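You operate a simulated robot arm through the tools that you are given. There is no shell and no other tool. Be economical: measure what you need, move in short steps, check, and stop when the job is done.

Carry out the task below with a simulated robot arm. There is one attempt and no reset: what you move stays moved.

## Task
Clear the sink, plug it and fill it to about the 5 L line.
Fine: its blue jug and sponge onto the drainer; plug it before it fills; tap off after; the rest stays. Set down upright: blue jug.
Where things are to end (x, y in the base frame): blue jug within 0.06 m of [0.46, -0.19]; blue sponge within 0.06 m of [0.61, -0.19].

The check looks at the end state, three seconds after you hand in, the way a careful person would. Anything else that was tipped, shoved, dropped, spilled or broken makes it a failure.

## Robot
A 6-joint arm with a two-finger parallel gripper, fixed in place. Base frame: the origin is at the foot of the arm, x ahead of it, y to its left, z up. Units: m, rad, N and s.
With the tool pointing down near the work surface it reaches from about 0.24 to 0.66 m from the base axis. Its first joint turns from -1.152 to 1.152 rad. Payload 2.9 kg.
Tool frame: the origin (TCP) lies between the finger pads and is the grasp point; the fingertips stand 0.03 m ahead of it; z points along the fingers, y is the line along which they close. Largest opening 0.11 m; finger width 0.02, thickness 0.01; the body of the gripper, 0.048 by 0.112 m, starts 0.055 m behind the TCP.
Orientation is that of the tool frame in the base frame, as a unit quaternion [w, x, y, z]. With the fingers straight down and closing along the base's y, the tool's x points along the base's -x, its y along +y and its z along -z.

## Interface
- The arm moves only by the tool play_rows. Its argument "moves" is a list of rows, each a list of 7 numbers: the shift along the tool's x, y, z in m, then the turn, a rotation vector about the tool's x, y, z in rad, then the finger opening in m, from 0 to 0.11. In form: [[dx, dy, dz, ax, ay, az, grip], ...]. A call has 1 to 20 rows; each row is the pose to reach, as a shift and turn from the pose commanded when the call began, along the tool's axes at that moment. Each row takes 0.2 s and may step no farther than 0.05 m and 0.15 rad from the row before; otherwise, or with a gripper value out of range, the whole call is refused. Where a pose cannot be reached the arm comes as near as it can. A force on the tool above 40 N (or 10 N above the force at the start of the call, whichever is more), or a blocked arm, ends the call early, and 0.2 s more pass. Each finger travels about 0.108 m/s and halts on what it meets, pressing with about 36 N; the grip force reading is that of the motor and also rises with nothing between the fingers. The clock runs only during rows and for 0.2 s after the last one: add rows that repeat a pose to give the fingers time. The reply holds the time, the measured pose of the TCP, the force on the tool along the base axes, the opening and the grip force, in the units named above and with some noise, with the torque about the TCP (base axes, N m) and any sound that the robot's microphone picked up, and new pictures: "show" is both (left out), scene, wrist or none.
- Cameras (640 x 400 px; columns grow to the right, rows downward): "scene" is fixed at [0.0846, 0.4424, 1.3795]; the picture's right is [-0.65, -0.76, 0.00], its down [-0.45, 0.39, -0.80] and it looks along [0.61, -0.52, -0.60] (base axes); focal length 214 px, centre (320, 200). "wrist" rides on the gripper at [0.072, 0.017, -0.103] in the tool frame; the picture's right is [-0.23, 0.97, 0.00], its down [-0.76, -0.18, -0.62] and it looks along [-0.61, -0.14, 0.78] (tool axes); focal length 222 px, centre (320, 200). There is no depth. A picture from a camera that has moved, and an enlarged one, comes with that camera's place and axes in the base frame and with its lens.
- inspect(camera, box): a new picture of the part [left, top, right, bottom] of that camera's present view, enlarged. No time passes.
- finish_job(): hands the job in; it is judged then, once.

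Go step by step. Nothing tells you positions but the pictures and the camera data: compare them with the known pose of the tool, close in by small moves and look again before you grip or let go. The budget is 120 turns and 200 pictures, counting those below and the enlarged ones. Unless the task says otherwise, let go and move clear before handing in, and close with one line.

The tools are called after ">>>" as a command line: name --pt "numbers of a row" for each row, then --argument value for the rest, lists and objects as JSON in quotes. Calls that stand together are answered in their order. play_rows: Moves the arm, as the interface text tells. Its arguments: {"type":"object","properties":{"moves":{"type":"array","items":{"type":"array","items":{"type":"number"}}},"show":{"type":"string","enum":["both","scene","wrist","none"]}},"required":["moves"]} The other tools are called the same way: inspect (camera, box) takes an enlarged picture of a part of a camera's view; finish_job () hands the job in.

At the start:

```text
time_s: 0.0
tool_pos: [0.3174, -0.0068, 1.3248]
tool_rot: [0.0, 0.0, 1.0, 0.0]
contact_force: [-0.5, 0.4, -0.9]
ft_torque: [-0.01, 0.02, 0.02]
grip_width: 0.1099
gripper_force: 0.0
```

scene: 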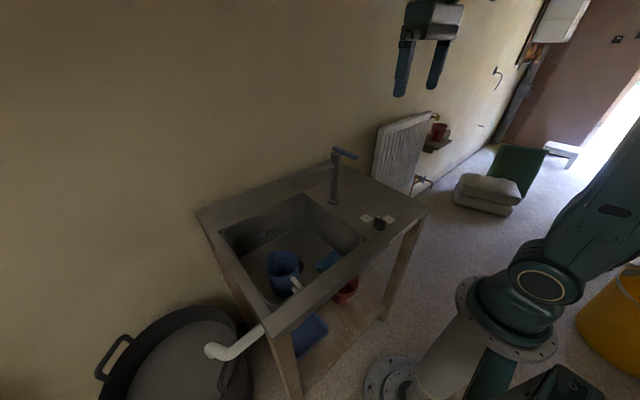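
wrist: 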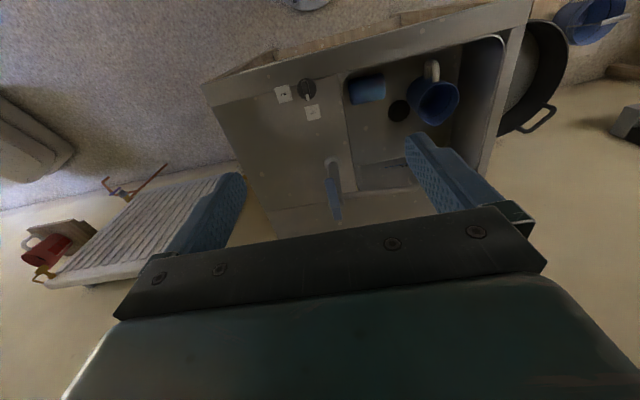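

I see a sink unit with a basin holding a blue jug and a blue sponge, with a tap and a plug on the drainer beside it. I'll enlarge both views first.

>>> inspect --camera "scene" --box '[190, 130, 440, 330]'

>>> inspect --camera "wrist" --box '[200, 20, 540, 240]'

```text
2.00 times, centred on (315, 230) of scene
camera zoom: at [0.0846, 0.4424, 1.3795], right [-0.65, -0.76, 0.0], down [-0.45, 0.39, -0.8], along [0.61, -0.52, -0.6], focal length 429 px, centre (330, 140)
```

zoom: 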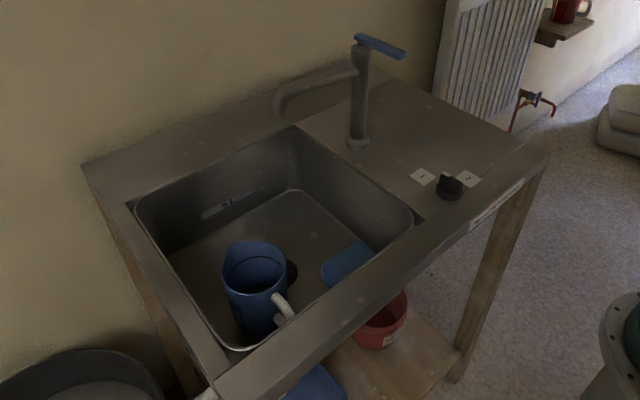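

```text
1.82 times, centred on (370, 130) of wrist
camera zoom: at [0.246, 0.0083, 1.4277], right [0.23, 0.97, 0.0], down [0.76, -0.18, 0.62], along [0.61, -0.14, -0.78], focal length 404 px, centre (229, 327)
```

zoom: 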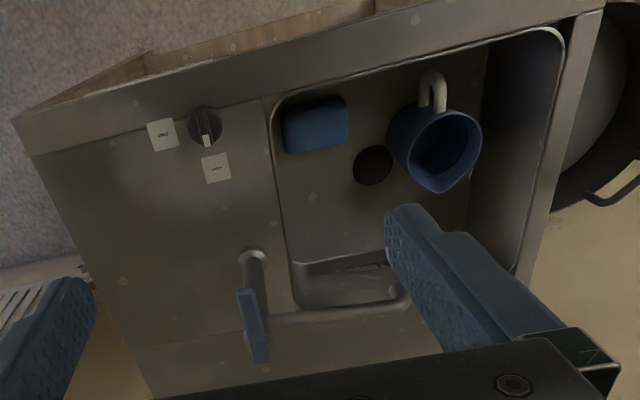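

The dark knob with two labels looks like a waste-plug control. I'll read the labels, look closely at the drain, and find the level marks.

>>> inspect --camera "wrist" --box '[260, 60, 340, 130]'

>>> inspect --camera "wrist" --box '[335, 50, 475, 140]'

>>> inspect --camera "scene" --box '[345, 200, 405, 240]'

>>> inspect --camera "scene" --box '[230, 190, 330, 270]'

```text
5.71 times, centred on (300, 95) of wrist
camera zoom: at [0.246, 0.0083, 1.4277], right [0.23, 0.97, 0.0], down [0.76, -0.18, 0.62], along [0.61, -0.14, -0.78], focal length 1269 px, centre (434, 800)
```

zoom: 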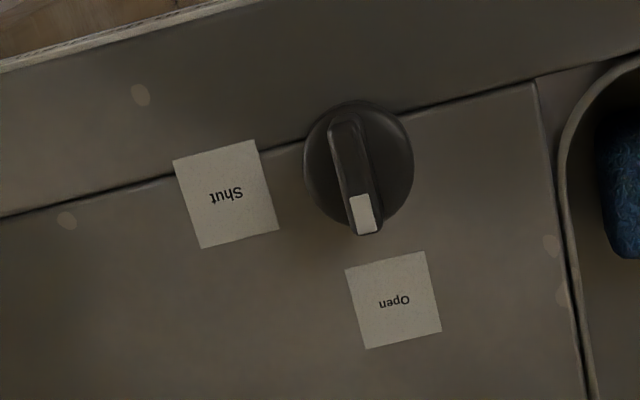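

```text
4.44 times, centred on (405, 95) of wrist
camera zoom: at [0.246, 0.0083, 1.4277], right [0.23, 0.97, 0.0], down [0.76, -0.18, 0.62], along [0.61, -0.14, -0.78], focal length 987 px, centre (-58, 667)
```

zoom: 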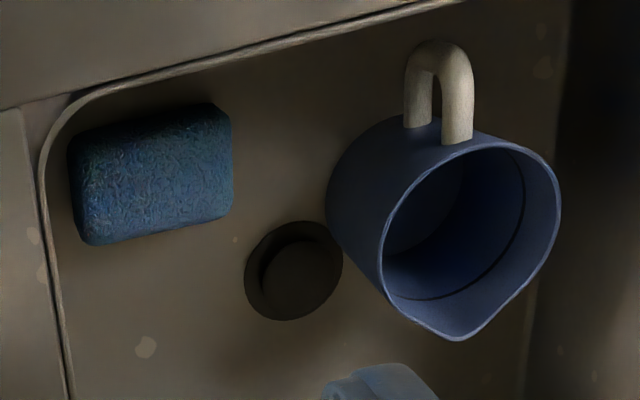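

```text
10.00 times, centred on (375, 220) of scene
camera zoom: at [0.0846, 0.4424, 1.3795], right [-0.65, -0.76, 0.0], down [-0.45, 0.39, -0.8], along [0.61, -0.52, -0.6], focal length 2145 px, centre (-230, 0)
```

zoom: 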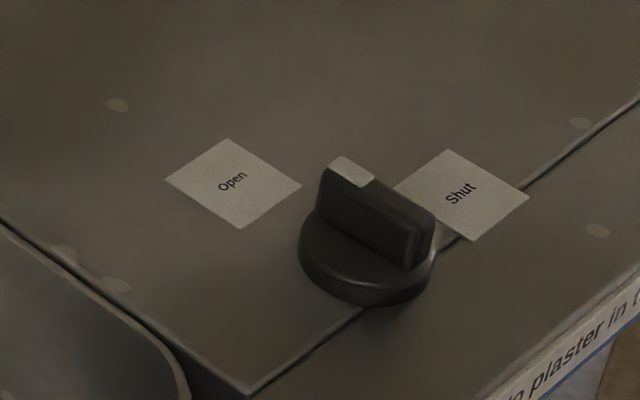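

```text
5.00 times, centred on (280, 230) of scene
camera zoom: at [0.0846, 0.4424, 1.3795], right [-0.65, -0.76, 0.0], down [-0.45, 0.39, -0.8], along [0.61, -0.52, -0.6], focal length 1072 px, centre (520, 50)
```

zoom: 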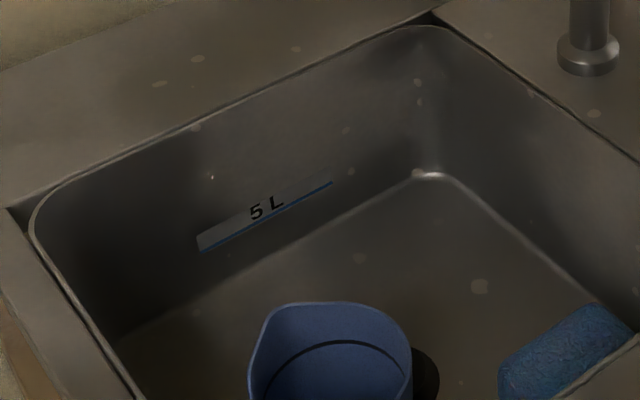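

The labels read "Open" and "Shut", with the pointer at Open (+x) now, so it needs about a quarter turn towards -y. Next I'll lower the wrist over the basin for a closer look at the jug, sponge and basin walls.

>>> play_rows --pt "0 0.03 0.0375 0 0 0 0.11" --pt "0 0.06 0.075 0 0 0 0.11" --pt "0 0.09 0.1125 0 0 0 0.11" --pt "0.02 0.12 0.14 0 0 0 0.11" --pt "0.04 0.15 0.16 0 0 0 0.11" --pt "0.04 0.15 0.16 0 0 0 0.11"

>>> inspect --camera "scene" --box '[370, 180, 450, 240]'

```text
time_s: 1.4
tool_pos: [0.2778, 0.143, 1.1642]
tool_rot: [0.0, 0.002, 1.0, 0.0]
contact_force: [0.7, 0.2, 0.0]
ft_torque: [0.03, 0.01, 0.0]
grip_width: 0.1099
gripper_force: 0.1
camera wrist: at [0.2066, 0.1573, 1.2676], right [0.23, 0.97, 0.0], down [0.76, -0.18, 0.62], along [0.61, -0.14, -0.78], focal length 222 px, centre (320, 200)
```

scene: 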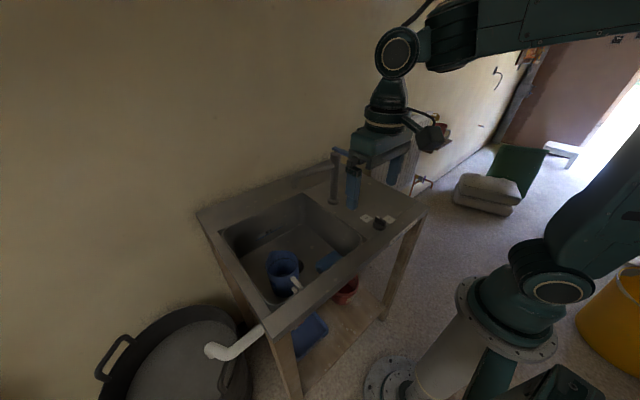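
wrist: 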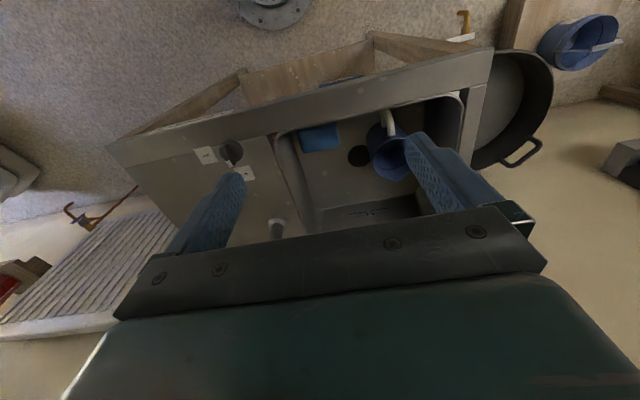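

```text
6.67 times, centred on (410, 210) of scene
camera zoom: at [0.0846, 0.4424, 1.3795], right [-0.65, -0.76, 0.0], down [-0.45, 0.39, -0.8], along [0.61, -0.52, -0.6], focal length 1430 px, centre (-280, 133)
```

zoom: 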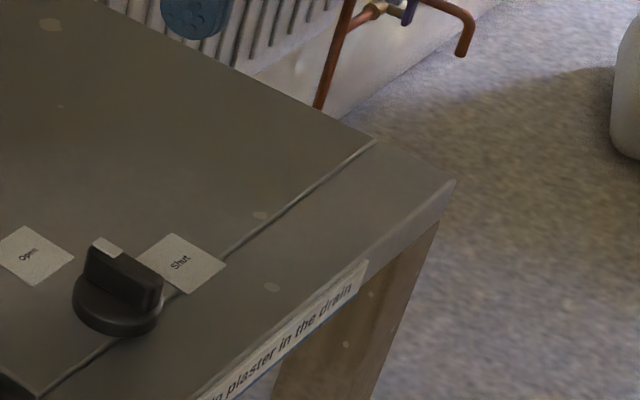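

The note on the front says "No plaster in the drain". I'll check the jug's contents and the basin geometry from here.

>>> inspect --camera "wrist" --box '[260, 80, 500, 230]'

>>> inspect --camera "scene" --box '[255, 235, 355, 305]'

```text
2.67 times, centred on (380, 155) of wrist
camera zoom: at [0.2066, 0.1573, 1.2676], right [0.23, 0.97, 0.0], down [0.76, -0.18, 0.62], along [0.61, -0.14, -0.78], focal length 592 px, centre (160, 320)
```

zoom: 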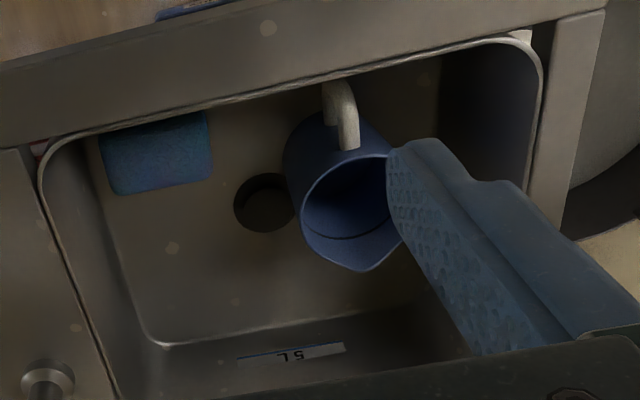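

```text
5.71 times, centred on (305, 270) of scene
camera zoom: at [0.0846, 0.4424, 1.3795], right [-0.65, -0.76, 0.0], down [-0.45, 0.39, -0.8], along [0.61, -0.52, -0.6], focal length 1226 px, centre (406, -200)
```

zoom: 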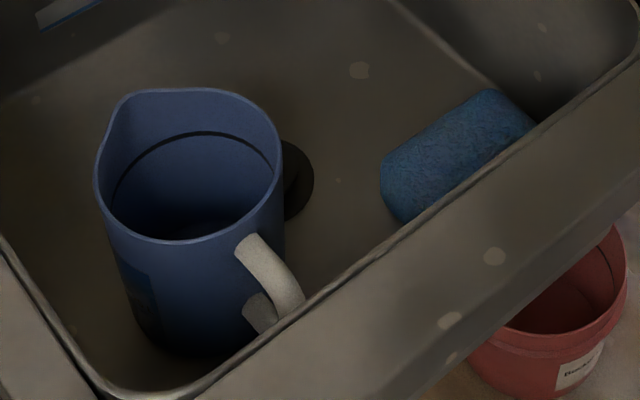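

The basin spans roughly x 0.36–0.67 and y 0.05–0.36, with its floor near z 0.725. The sponge is about 0.06 x 0.09 m centred near (0.42, 0.106), and the jug rim is at (0.478, 0.26, 0.817). I'll turn the gripper a quarter turn so it closes along x, and hover above the sponge.

>>> play_rows --pt "-0.012 -0.003 0.005 0 0 0.143 0.11" --pt "-0.025 -0.007 0.01 0 0 0.286 0.11" --pt "-0.038 -0.01 0.02 0 0 0.428 0.11" --pt "-0.05 -0.013 0.03 0 0 0.571 0.11" --pt "-0.063 -0.017 0.04 0 0 0.714 0.11" --pt "-0.076 -0.02 0.045 0 0 0.857 0.11" --pt "-0.09 -0.024 0.05 0 0 1.0 0.11" --pt "-0.105 -0.027 0.055 0 0 1.143 0.11" --pt "-0.12 -0.03 0.06 0 0 1.285 0.11" --pt "-0.14 -0.035 0.065 0 0 1.428 0.11" --pt "-0.157 -0.037 0.07 0 0 1.571 0.11" --pt "-0.157 -0.037 0.07 0 0 1.571 0.11"

```text
time_s: 4.0
tool_pos: [0.4339, 0.1059, 1.0954]
tool_rot: [0.0, 0.709, 0.705, 0.0]
contact_force: [0.4, 0.1, -0.5]
ft_torque: [-0.01, 0.0, 0.01]
grip_width: 0.1099
gripper_force: 0.1
camera wrist: at [0.4525, 0.1763, 1.1973], right [0.97, -0.23, 0.0], down [-0.18, -0.76, 0.62], along [-0.14, -0.61, -0.78], focal length 222 px, centre (320, 200)
```

scene: 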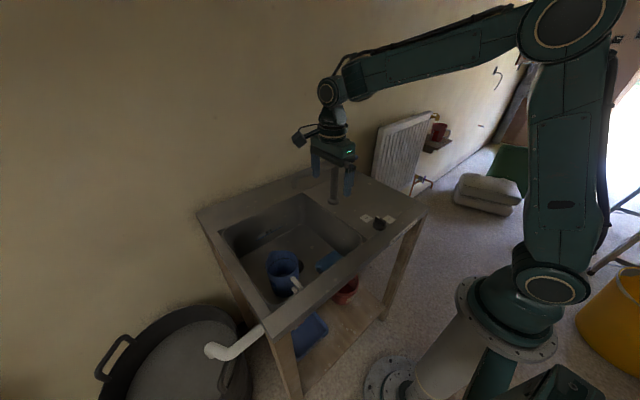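
wrist: 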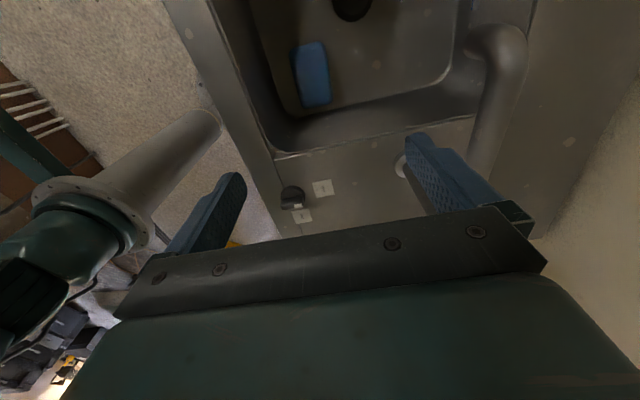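

The sponge checks out at (0.423, 0.107) and the front wall is near x 0.348, so there is clearance. I'll lower to just above the sponge.

>>> play_rows --pt "0 -0.002 0.045 0 0 0 0.1" --pt "0 -0.004 0.09 0 0 0 0.1" --pt "0 -0.006 0.135 0 0 0 0.1" --pt "0 -0.008 0.18 0 0 0 0.1" --pt "0 -0.008 0.225 0 0 0 0.1" --pt "0 -0.008 0.265 0 0 0 0.1" --pt "0 -0.008 0.285 0 0 0 0.1" --pt "0 -0.008 0.285 0 0 0 0.1"

```text
time_s: 5.8
tool_pos: [0.427, 0.1055, 0.8098]
tool_rot: [0.0, 0.708, 0.706, 0.0]
contact_force: [0.1, 0.6, 0.2]
ft_torque: [0.02, 0.0, 0.02]
grip_width: 0.1002
gripper_force: 0.0
camera wrist: at [0.4444, 0.1769, 0.9127], right [0.97, -0.23, 0.0], down [-0.18, -0.76, 0.62], along [-0.14, -0.61, -0.78], focal length 222 px, centre (320, 200)
```

scene: 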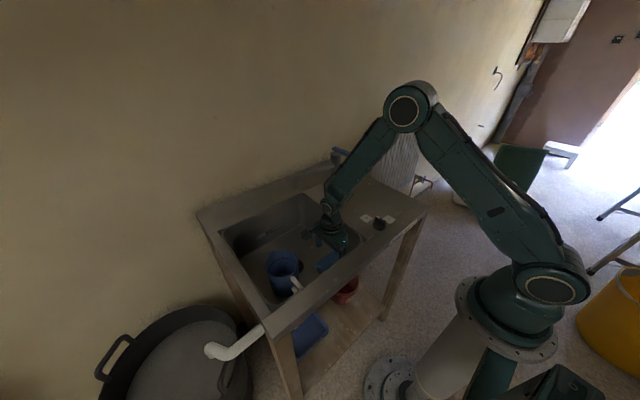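
wrist: 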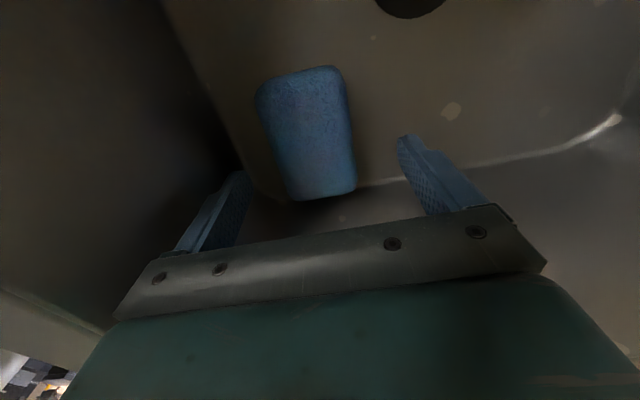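

The fingers straddle the sponge. I'll lower to tip height about 0.738 and close.

>>> play_rows --pt "0.003 -0.001 0.02 0 0 0 0.1" --pt "0.003 -0.001 0.042 0 0 0 0.1" --pt "0.003 -0.001 0.042 0 0 0 0.07" --pt "0.003 -0.001 0.042 0 0 0 0.04" --pt "0.003 -0.001 0.042 0 0 0 0.04" --pt "0.003 -0.001 0.042 0 0 0 0.04"

```text
time_s: 7.2
tool_pos: [0.425, 0.1074, 0.7674]
tool_rot: [0.0, 0.708, 0.707, 0.0]
contact_force: [-0.7, 0.0, 0.4]
ft_torque: [-0.03, -0.02, 0.01]
grip_width: 0.0638
gripper_force: 36.1
camera wrist: at [0.4429, 0.1791, 0.8709], right [0.97, -0.23, 0.0], down [-0.18, -0.76, 0.62], along [-0.14, -0.61, -0.78], focal length 222 px, centre (320, 200)
```

scene: 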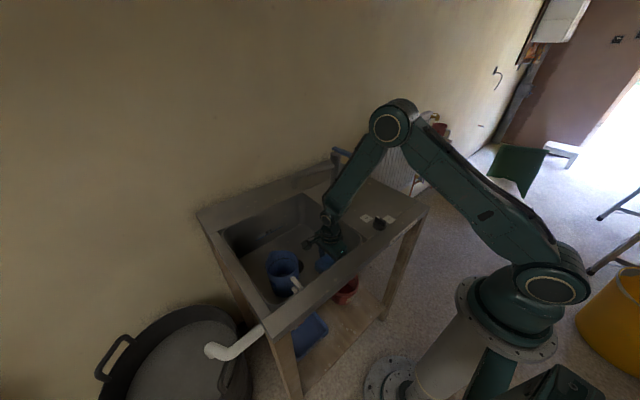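
wrist: 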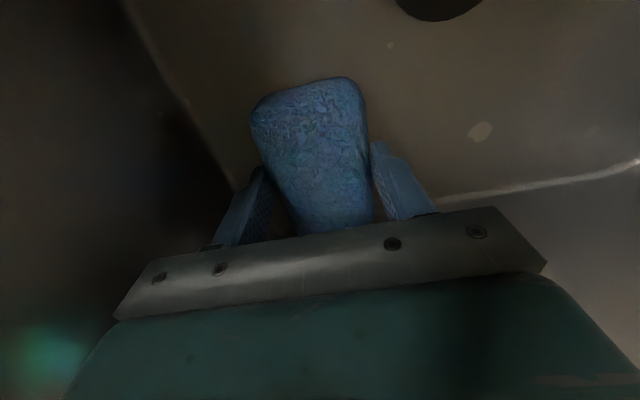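

The sponge is held at 0.064 m. I'll lift straight up, draw back toward the base to stay clear of the tap lever, and swing to the drainer side.

>>> play_rows --pt "0 0 -0.045 0 0 0 0.04" --pt "0 0 -0.09 0 0 0 0.04" --pt "0 0 -0.135 0 0 0 0.04" --pt "0 0 -0.18 0 0 0 0.04" --pt "0 -0.01 -0.225 0 0 0 0.04" --pt "0 -0.05 -0.24 0 0 0 0.04" --pt "-0.02 -0.085 -0.24 0 0 0 0.04" --pt "-0.065 -0.09 -0.24 0 0 0 0.04" --pt "-0.11 -0.09 -0.24 0 0 0 0.04" --pt "-0.155 -0.09 -0.24 0 0 0 0.04" --pt "-0.2 -0.09 -0.24 0 0 0 0.04" --pt "-0.245 -0.09 -0.24 0 0 0 0.04" --pt "-0.29 -0.085 -0.24 0 0 0 0.04" --pt "-0.297 -0.045 -0.24 0 0 0 0.04" --pt "-0.297 0 -0.24 0 0 0 0.04" --pt "-0.297 0 -0.24 0 0 0 0.04"

```text
time_s: 10.6
tool_pos: [0.4257, -0.1892, 1.009]
tool_rot: [0.0, 0.707, 0.707, 0.0]
contact_force: [0.4, 0.6, 0.1]
ft_torque: [-0.03, 0.0, 0.0]
grip_width: 0.064
gripper_force: 35.7
camera wrist: at [0.4431, -0.1176, 1.1114], right [0.97, -0.23, 0.0], down [-0.18, -0.76, 0.62], along [-0.14, -0.61, -0.78], focal length 222 px, centre (320, 200)
```

scene: 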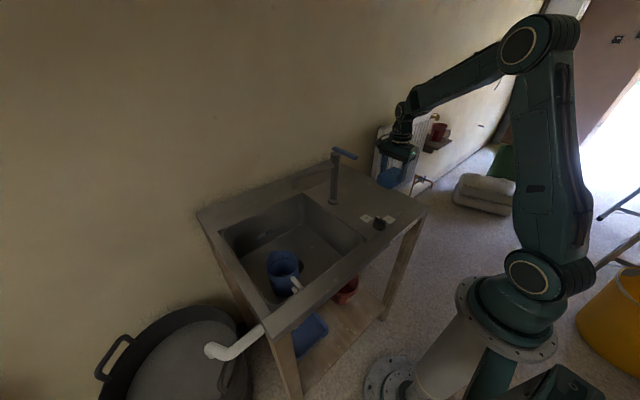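
wrist: 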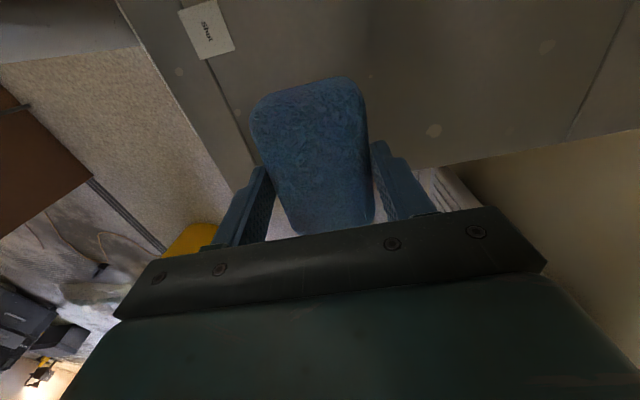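

The sponge hangs cleanly and the drainer is below. I'll go out to x 0.61 and lower part way.

>>> play_rows --pt "0 0.045 0 0 0 0 0.04" --pt "0 0.09 0 0 0 0 0.04" --pt "0 0.135 0.0 0 0 0 0.04" --pt "0 0.18 0.02 0 0 0 0.04" --pt "0 0.184 0.05 0 0 0 0.04" --pt "0 0.184 0.065 0 0 0 0.04" --pt "0 0.184 0.065 0 0 0 0.04"

```text
time_s: 12.2
tool_pos: [0.6081, -0.1872, 0.9421]
tool_rot: [0.0, 0.708, 0.706, -0.001]
contact_force: [-0.2, 0.1, -0.7]
ft_torque: [-0.01, -0.02, 0.01]
grip_width: 0.0639
gripper_force: 36.1
camera wrist: at [0.6259, -0.1172, 1.0449], right [0.97, -0.23, 0.0], down [-0.18, -0.76, 0.62], along [-0.14, -0.61, -0.78], focal length 222 px, centre (320, 200)
```

scene: 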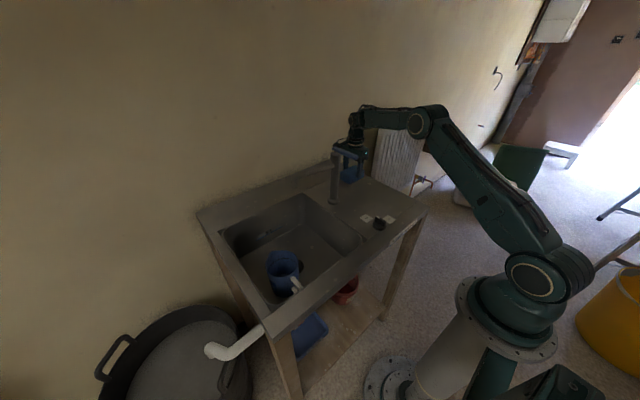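
wrist: 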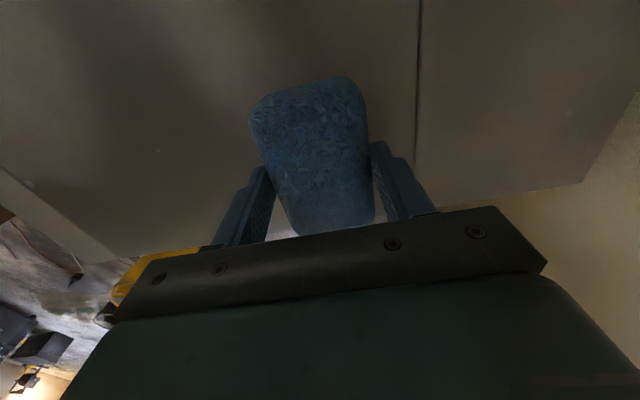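

The sponge is over its spot. I'll lower in small steps and watch for contact.

>>> play_rows --pt "0 0 0.008 0 0 0 0.04" --pt "0 0 0.014 0 0 0 0.04" --pt "0 0 0.014 0 0 0 0.04" --show "none"

>>> inspect --camera "scene" --box '[310, 130, 390, 210]'

```text
time_s: 13.0
tool_pos: [0.6085, -0.1886, 0.9326]
tool_rot: [0.003, 0.707, 0.707, 0.002]
contact_force: [-9.7, 5.2, 30.2]
ft_torque: [0.34, 0.57, 0.01]
grip_width: 0.0638
gripper_force: 36.6
```

```text
5.00 times, centred on (350, 170) of scene
camera zoom: at [0.0838, 0.4427, 1.3794], right [-0.65, -0.76, 0.0], down [-0.45, 0.39, -0.8], along [0.61, -0.52, -0.6], focal length 1072 px, centre (170, 350)
```

zoom: 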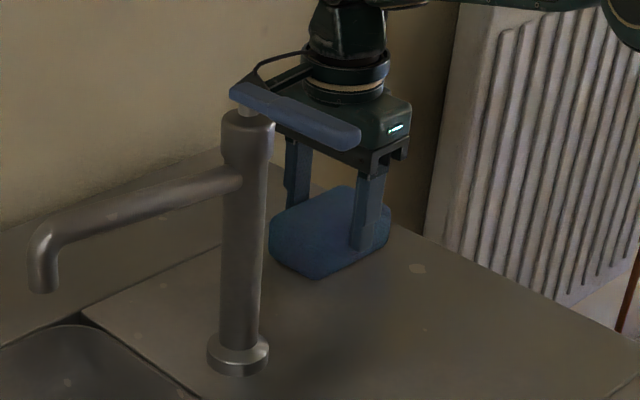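

Contact: the sponge is pressing on the drainer at TCP 0.933, so the counter is near 0.89. I'll ease up a few millimetres, open, and lift off.

>>> play_rows --pt "0 0 -0.005 0 0 0 0.064" --pt "0 0 -0.005 0 0 0 0.085" --pt "0 0 -0.005 0 0 0 0.1" --pt "0 0 -0.005 0 0 0 0.1" --pt "0 0 -0.04 0 0 0 0.1" --pt "0 0 -0.08 0 0 0 0.1" --pt "0 -0.03 -0.115 0 0 0 0.1" --pt "0 -0.075 -0.12 0 0 0 0.1" --pt "0 -0.12 -0.12 0 0 0 0.1" --pt "0 -0.165 -0.12 0 0 0 0.1" --pt "0 -0.21 -0.12 0 0 0 0.1" --pt "0 -0.25 -0.12 0 0 0 0.1" --pt "0 -0.25 -0.12 0 0 0 0.1"

>>> inspect --camera "scene" --box '[310, 130, 430, 230]'

```text
time_s: 15.8
tool_pos: [0.36, -0.1878, 1.0499]
tool_rot: [-0.001, 0.707, 0.707, 0.0]
contact_force: [0.2, 0.4, 0.3]
ft_torque: [0.0, -0.01, 0.0]
grip_width: 0.1001
gripper_force: 0.1
camera wrist: at [0.3771, -0.1177, 1.1517], right [0.97, -0.23, 0.0], down [-0.18, -0.76, 0.62], along [-0.14, -0.61, -0.78], focal length 222 px, centre (320, 200)
```

scene: 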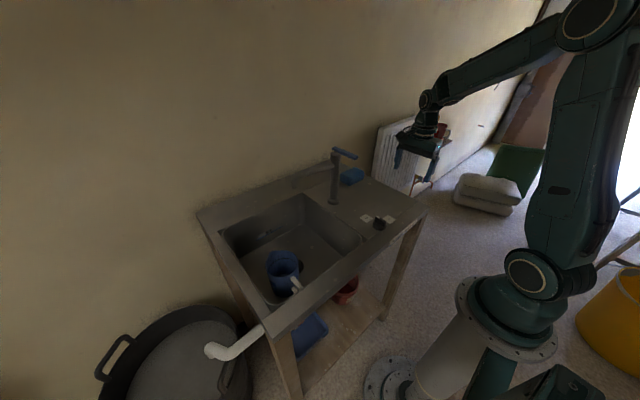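
wrist: 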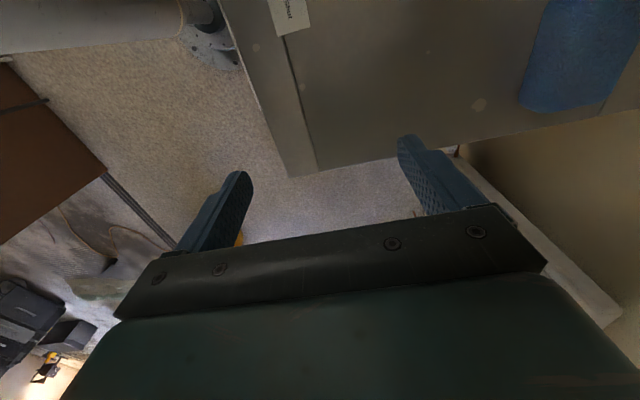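

```text
4.00 times, centred on (370, 180) of scene
camera zoom: at [0.0846, 0.4424, 1.3795], right [-0.65, -0.76, 0.0], down [-0.45, 0.39, -0.8], along [0.61, -0.52, -0.6], focal length 858 px, centre (120, 280)
```

zoom: 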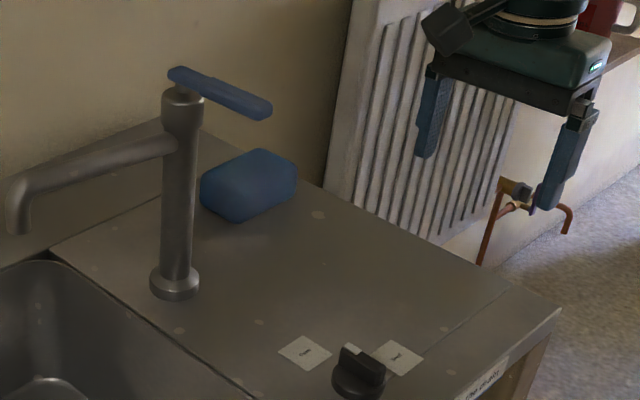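

The sponge sits on the drainer. Now for the jug: I'll swing back at x≈0.34, turning the gripper back to close along y, and look at the jug from closer up.

>>> play_rows --pt "0.036 -0.01 -0.02 0 0 -0.143 0.1" --pt "0.072 -0.02 -0.04 0 0 -0.286 0.08" --pt "0.108 -0.02 -0.06 0 0 -0.428 0.07" --pt "0.144 -0.02 -0.06 0 0 -0.571 0.07" --pt "0.18 -0.02 -0.06 0 0 -0.714 0.07" --pt "0.216 -0.02 -0.06 0 0 -0.857 0.07" --pt "0.252 -0.02 -0.06 0 0 -1.0 0.07" --pt "0.288 -0.02 -0.06 0 0 -1.143 0.07" --pt "0.324 -0.02 -0.06 0 0 -1.285 0.07" --pt "0.36 -0.02 -0.05 0 0 -1.428 0.07" --pt "0.396 -0.02 -0.03 0 0 -1.571 0.07" --pt "0.398 -0.02 0.0 0 0 -1.571 0.07" --pt "0.398 -0.02 0.0 0 0 -1.571 0.07" --show "wrist"

```text
time_s: 18.6
tool_pos: [0.3407, 0.2111, 1.0482]
tool_rot: [0.0, 0.0, 1.0, -0.001]
contact_force: [0.6, 1.3, -0.2]
ft_torque: [0.01, 0.01, 0.01]
grip_width: 0.0701
gripper_force: 0.1
camera wrist: at [0.2681, 0.2253, 1.1509], right [0.23, 0.97, 0.0], down [0.76, -0.18, 0.62], along [0.61, -0.14, -0.78], focal length 222 px, centre (320, 200)
```

wrist: 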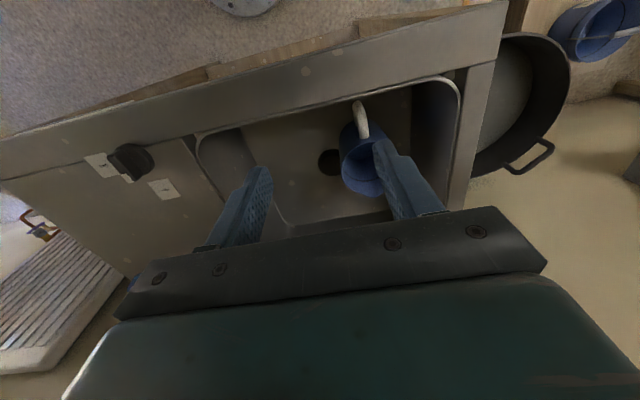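

>>> inspect --camera "wrist" --box '[310, 90, 430, 210]'

>>> inspect --camera "scene" --box '[250, 235, 330, 305]'

```text
3.33 times, centred on (370, 150) of wrist
camera zoom: at [0.2681, 0.2253, 1.1509], right [0.23, 0.97, 0.0], down [0.76, -0.18, 0.62], along [0.61, -0.14, -0.78], focal length 740 px, centre (153, 367)
```

zoom: 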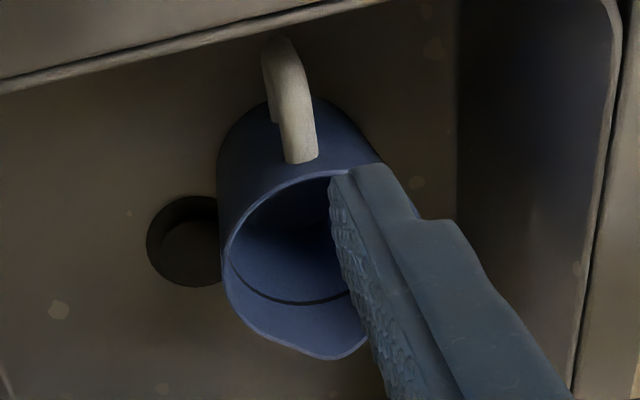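

```text
5.71 times, centred on (290, 270) of scene
camera zoom: at [0.0846, 0.4424, 1.3795], right [-0.65, -0.76, 0.0], down [-0.45, 0.39, -0.8], along [0.61, -0.52, -0.6], focal length 1226 px, centre (491, -200)
```

zoom: 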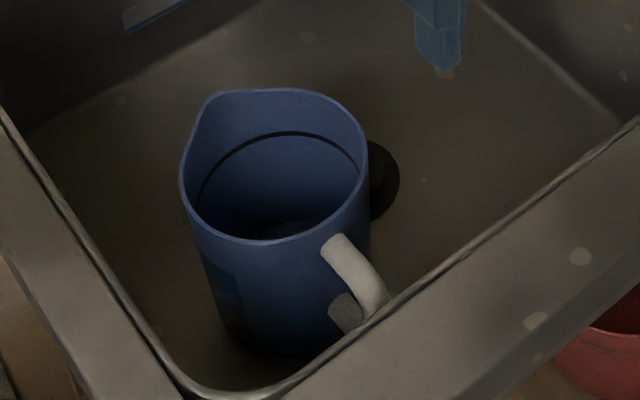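

The jug's rim circle is centred near (0.48, 0.262) with a diameter of about 0.09, so it can be gripped across its body with the full opening. I'll hover above it with the fingers wide open.

>>> play_rows --pt "-0.03 0.02 0.01 0 0 0 0.11" --pt "-0.06 0.04 0.03 0 0 0 0.11" --pt "-0.095 0.051 0.05 0 0 0 0.11" --pt "-0.13 0.051 0.08 0 0 0 0.11" --pt "-0.137 0.051 0.12 0 0 0 0.11" --pt "-0.137 0.051 0.155 0 0 0 0.11" --pt "-0.137 0.051 0.175 0 0 0 0.11" --pt "-0.137 0.051 0.175 0 0 0 0.11"

>>> inspect --camera "scene" --box '[250, 215, 330, 305]'

```text
time_s: 20.4
tool_pos: [0.477, 0.2604, 0.8729]
tool_rot: [0.0, 0.0, 1.0, 0.0]
contact_force: [-0.3, 0.7, 0.0]
ft_torque: [-0.02, 0.0, 0.01]
grip_width: 0.1098
gripper_force: 0.0
camera wrist: at [0.4058, 0.2748, 0.9765], right [0.23, 0.97, 0.0], down [0.76, -0.18, 0.62], along [0.61, -0.14, -0.78], focal length 222 px, centre (320, 200)
```

scene: 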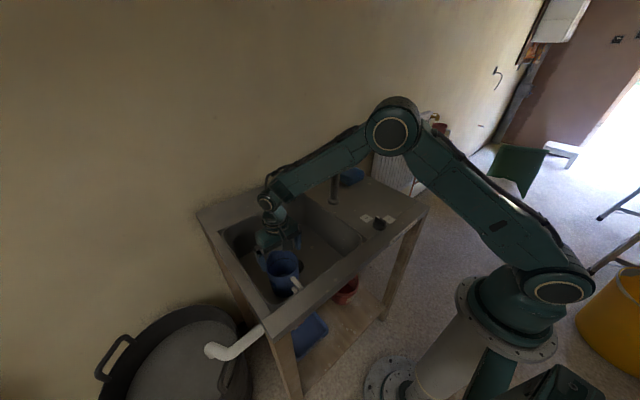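
wrist: 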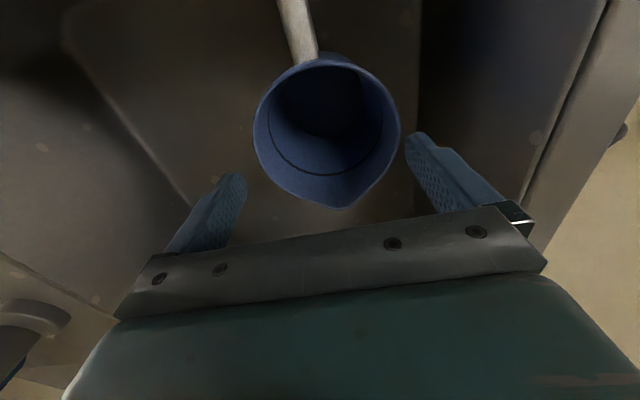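

```text
4.44 times, centred on (290, 260) of scene
camera zoom: at [0.0846, 0.4424, 1.3795], right [-0.65, -0.76, 0.0], down [-0.45, 0.39, -0.8], along [0.61, -0.52, -0.6], focal length 953 px, centre (453, -67)
```

zoom: 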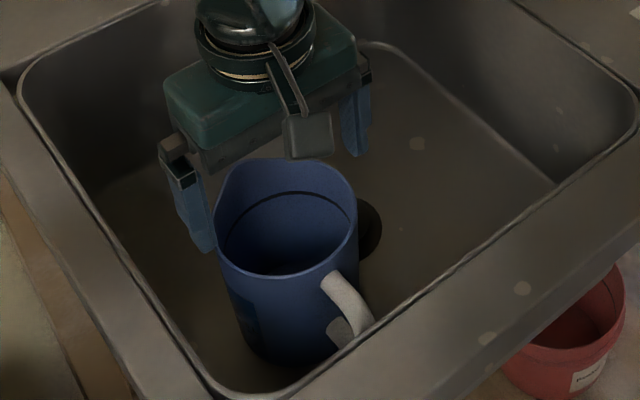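

The rim looks closer to 0.10 m across, which leaves too little clearance for a full-diameter grip. I'll pinch the -y wall instead, with one finger inside and one outside.

>>> play_rows --pt "0 0 -0.012 0 0 0 0.09" --pt "0.002 -0.025 -0.012 0 0 0 0.06" --pt "0.002 -0.045 -0.005 0 0 0 0.06" --pt "0.002 -0.045 0.005 0 0 0 0.06" --pt "0.002 -0.045 0.01 0 0 0 0.06"

>>> inspect --camera "scene" --box '[250, 215, 330, 305]'

```text
time_s: 21.6
tool_pos: [0.475, 0.2151, 0.8629]
tool_rot: [0.0, 0.0, 1.0, 0.0]
contact_force: [-0.1, -0.4, 1.2]
ft_torque: [0.04, -0.01, 0.02]
grip_width: 0.0598
gripper_force: 0.2
camera wrist: at [0.4035, 0.2307, 0.9664], right [0.23, 0.97, 0.0], down [0.76, -0.18, 0.62], along [0.61, -0.14, -0.78], focal length 222 px, centre (320, 200)
```

scene: 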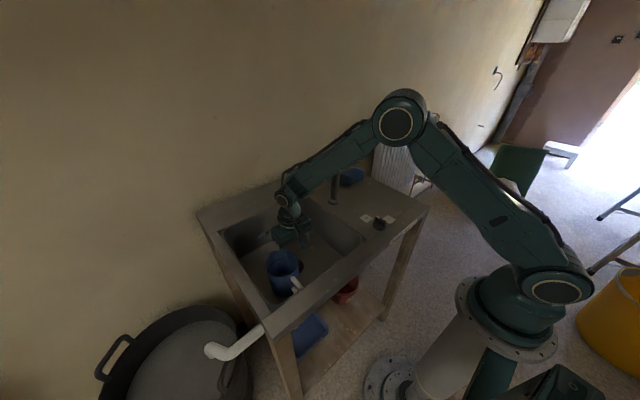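
wrist: 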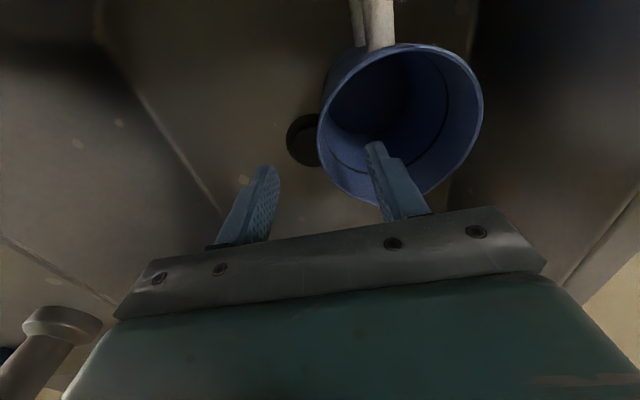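

```text
4.44 times, centred on (290, 260) of scene
camera zoom: at [0.0846, 0.4424, 1.3795], right [-0.65, -0.76, 0.0], down [-0.45, 0.39, -0.8], along [0.61, -0.52, -0.6], focal length 953 px, centre (453, -67)
```

zoom: 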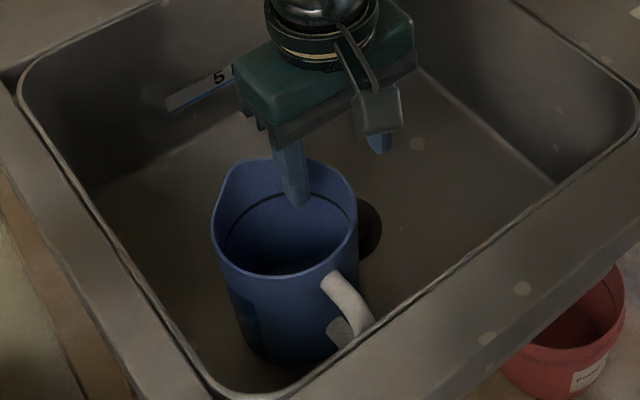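

The inner finger is over the jug's mouth and the outer one is over open basin. I'll descend around the wall and close.

>>> play_rows --pt "0 0 0.025 0 0 0 0.06" --pt "0 0 0.05 0 0 0 0.06" --pt "0 0 0.055 0 0 0 0.06" --pt "0 0 0.055 0 0 0 0.04" --pt "0 0 0.055 0 0 0 0.02" --pt "0 0 0.055 0 0 0 0.0" --pt "0 0 0.055 0 0 0 0.0" --pt "0 0 0.055 0 0 0 0.0"

>>> inspect --camera "scene" --box '[250, 215, 330, 305]'

```text
time_s: 23.4
tool_pos: [0.4753, 0.2173, 0.8103]
tool_rot: [0.002, 0.0, 1.0, 0.0]
contact_force: [2.9, 6.0, 17.8]
ft_torque: [2.03, 0.06, -0.33]
grip_width: 0.0057
gripper_force: 35.9
camera wrist: at [0.4039, 0.2314, 0.9128], right [0.23, 0.97, 0.0], down [0.76, -0.18, 0.63], along [0.61, -0.14, -0.78], focal length 222 px, centre (320, 200)
```

scene: 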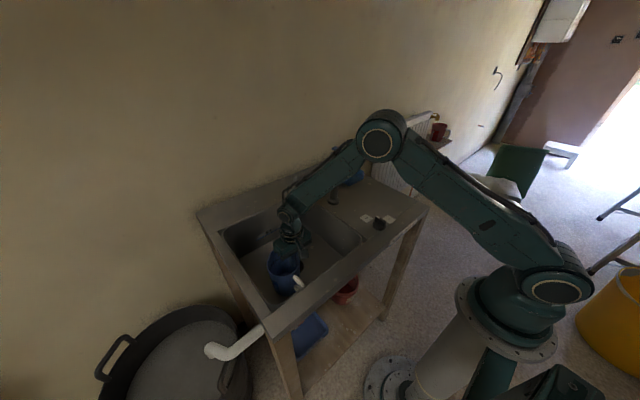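
wrist: 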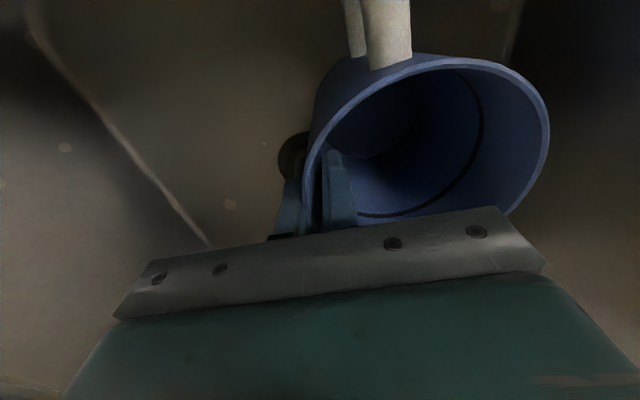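

```text
4.44 times, centred on (290, 260) of scene
camera zoom: at [0.0844, 0.4424, 1.3795], right [-0.65, -0.76, 0.0], down [-0.45, 0.39, -0.8], along [0.61, -0.52, -0.6], focal length 953 px, centre (453, -67)
```

zoom: 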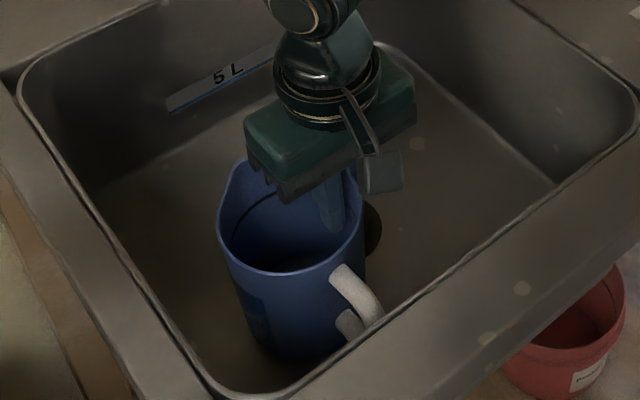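

The wall is pinched at 0.006 m, and the load shows the far edge of the jug's base pressing on the floor. I'll lift gently and recheck weight and tilt.

>>> play_rows --pt "0 0 -0.01 0 0 0 0.0" --pt "0 0 -0.02 0 0 0 0.0" --pt "0 0 -0.035 0 0 0 0.0" --pt "0 0 -0.035 0 0 0 0.0" --show "wrist"

>>> inspect --camera "scene" --box '[250, 215, 330, 305]'

```text
time_s: 24.4
tool_pos: [0.4743, 0.2165, 0.8447]
tool_rot: [-0.001, 0.0, 1.0, -0.002]
contact_force: [-0.6, 0.0, -1.5]
ft_torque: [-0.1, 0.01, 0.02]
grip_width: 0.0047
gripper_force: 35.6
camera wrist: at [0.4031, 0.2309, 0.9467], right [0.23, 0.97, 0.0], down [0.76, -0.18, 0.62], along [0.61, -0.14, -0.78], focal length 222 px, centre (320, 200)
```

wrist: 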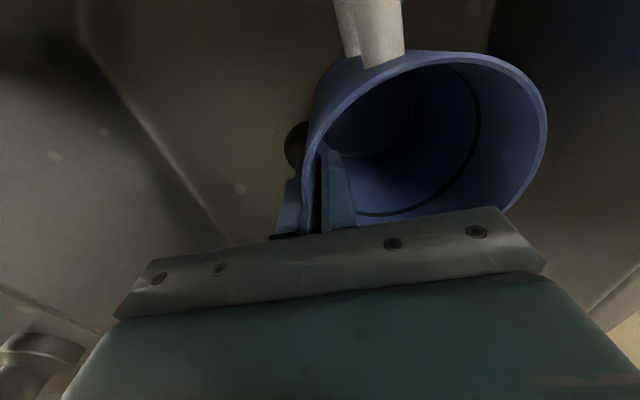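

```text
4.44 times, centred on (290, 260) of scene
camera zoom: at [0.0846, 0.4424, 1.3795], right [-0.65, -0.76, 0.0], down [-0.45, 0.39, -0.8], along [0.61, -0.52, -0.6], focal length 953 px, centre (453, -67)
```

zoom: 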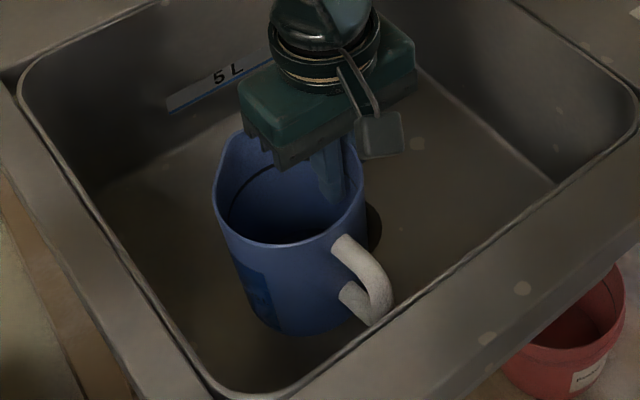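

The jug is off the floor, upright and light (about 1.5 N). I'll lift clear of the rim, draw back, and carry it round to the drainer.

>>> play_rows --pt "0 0 -0.04 0 0 0 0.0" --pt "0 0 -0.08 0 0 0 0.0" --pt "0 0 -0.12 0 0 0 0.0" --pt "0 0 -0.16 0 0 0 0.0" --pt "0 0 -0.195 0 0 0 0.0" --pt "0.03 0 -0.21 0 0 0 0.0" --pt "0.07 0 -0.21 0 0 0 0.0" --pt "0.11 -0.01 -0.21 0 0 0 0.0" --pt "0.13 -0.045 -0.21 0 0 0 0.0" --pt "0.134 -0.085 -0.21 0 0 0 0.0" --pt "0.134 -0.13 -0.21 0 0 0 0.0" --pt "0.134 -0.175 -0.21 0 0 0 0.0" --pt "0.134 -0.22 -0.21 0 0 0 0.0" --pt "0.134 -0.265 -0.21 0 0 0 0.0" --pt "0.134 -0.31 -0.21 0 0 0 0.0" --pt "0.134 -0.355 -0.21 0 0 0 0.0" --pt "0.134 -0.4 -0.21 0 0 0 0.0" --pt "0.134 -0.44 -0.21 0 0 0 0.0" --pt "0.134 -0.4535 -0.21 0 0 0 0.0"

```text
time_s: 28.4
tool_pos: [0.3403, -0.2384, 1.0544]
tool_rot: [0.0, 0.0, 1.0, 0.0]
contact_force: [0.3, -0.8, -1.7]
ft_torque: [-0.04, -0.04, -0.02]
grip_width: 0.0027
gripper_force: 36.0
camera wrist: at [0.2685, -0.2229, 1.157], right [0.23, 0.97, 0.0], down [0.76, -0.18, 0.62], along [0.61, -0.14, -0.78], focal length 222 px, centre (320, 200)
```

scene: 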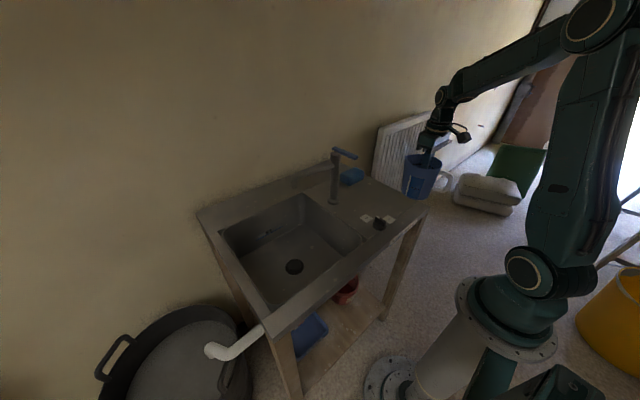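
wrist: 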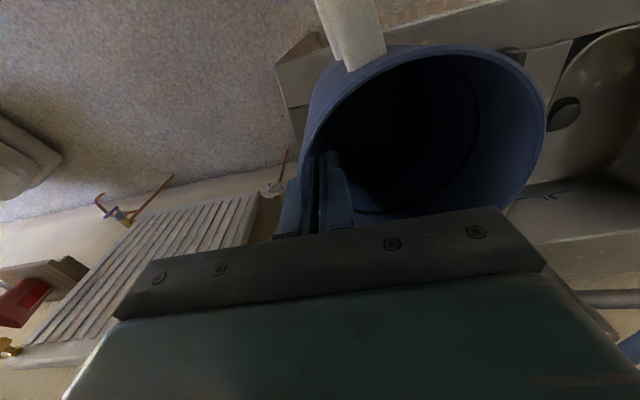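

The basin is clear now, but the grip width reading has dropped a little, so I'll check the jug hasn't slipped or tilted before going on.

>>> inspect --camera "scene" --box '[380, 110, 480, 210]'

```text
4.00 times, centred on (430, 160) of scene
camera zoom: at [0.0846, 0.4424, 1.3795], right [-0.65, -0.76, 0.0], down [-0.45, 0.39, -0.8], along [0.61, -0.52, -0.6], focal length 858 px, centre (-120, 360)
```

zoom: 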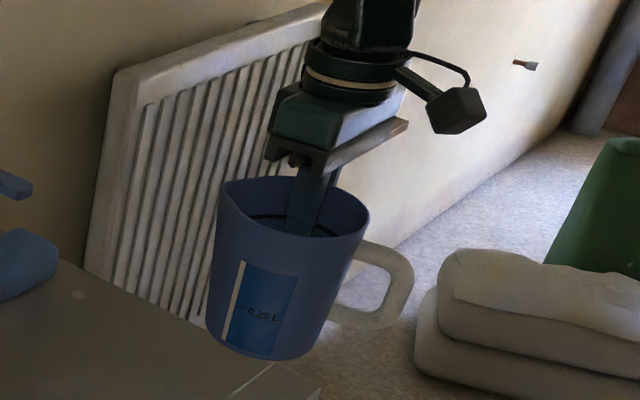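

The jug hangs upright. I'll move it out over its spot and lower towards the drainer.

>>> play_rows --pt "-0.04 0 0 0 0 0 0.0" --pt "-0.08 0 0 0 0 0 0.0" --pt "-0.114 0 0.01 0 0 0 0.0" --pt "-0.114 0 0.04 0 0 0 0.0" --pt "-0.114 0 0.06 0 0 0 0.0" --pt "-0.114 0 0.06 0 0 0 0.0"

>>> inspect --camera "scene" --box '[330, 130, 430, 230]'

```text
time_s: 29.8
tool_pos: [0.4545, -0.2387, 0.9931]
tool_rot: [0.0, 0.0, 1.0, 0.0]
contact_force: [-0.5, -0.5, -1.0]
ft_torque: [-0.08, 0.02, -0.02]
grip_width: 0.0022
gripper_force: 36.2
camera wrist: at [0.3826, -0.2233, 1.0968], right [0.23, 0.97, 0.0], down [0.76, -0.18, 0.62], along [0.61, -0.14, -0.78], focal length 222 px, centre (320, 200)
```

scene: 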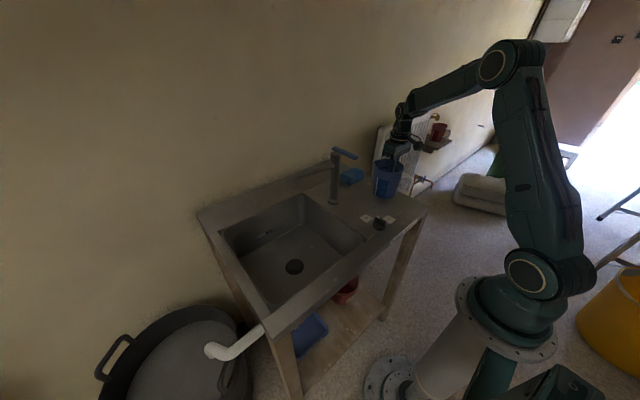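
wrist: 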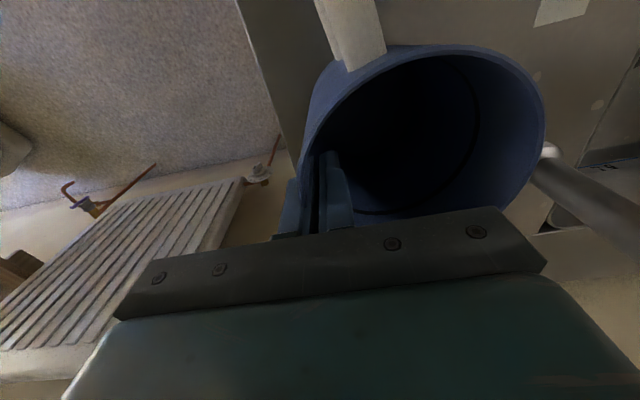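

```text
4.00 times, centred on (380, 180) of scene
camera zoom: at [0.0846, 0.4424, 1.3795], right [-0.65, -0.76, 0.0], down [-0.45, 0.39, -0.8], along [0.61, -0.52, -0.6], focal length 858 px, centre (80, 280)
```

zoom: 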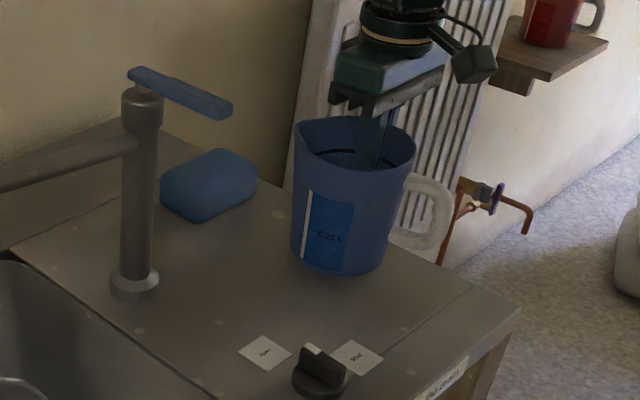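

The jug is just above the drainer in the right area. I'll lower it in small steps until it touches.

>>> play_rows --pt "0 0 0.005 0 0 0 0.0" --pt "0 0 0.01 0 0 0 0.0" --pt "0 0 0.014 0 0 0 0.0" --show "none"

>>> inspect --camera "scene" --box '[350, 140, 430, 210]'

```text
time_s: 30.6
tool_pos: [0.4536, -0.237, 0.9805]
tool_rot: [0.0, -0.001, 1.0, 0.0]
contact_force: [0.5, -0.3, -0.8]
ft_torque: [-0.07, -0.01, 0.02]
grip_width: 0.0024
gripper_force: 35.8
```

```text
5.71 times, centred on (390, 175) of scene
camera zoom: at [0.0846, 0.4424, 1.3795], right [-0.65, -0.76, 0.0], down [-0.45, 0.39, -0.8], along [0.61, -0.52, -0.6], focal length 1226 px, centre (-80, 343)
```

zoom: 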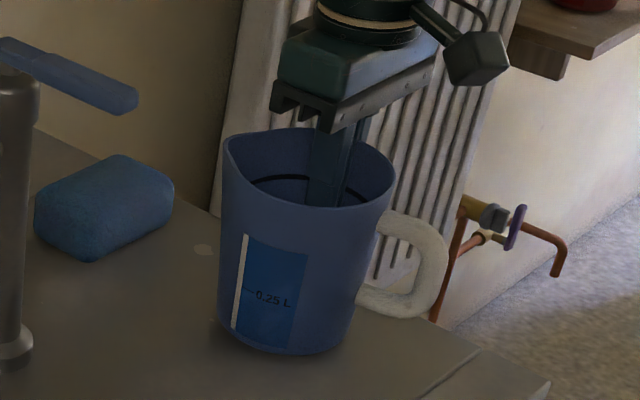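

>>> play_rows --pt "0 0 0.004 0 0 0 0.0" --pt "0 0 0.007 0 0 0 0.0" --pt "0 0 0.01 0 0 0 0.0" --show "none"

```text
time_s: 31.4
tool_pos: [0.4554, -0.2389, 0.9715]
tool_rot: [0.004, 0.001, 1.0, -0.002]
contact_force: [1.4, -7.7, 27.9]
ft_torque: [1.82, 0.03, -0.08]
grip_width: 0.003
gripper_force: 35.7
```

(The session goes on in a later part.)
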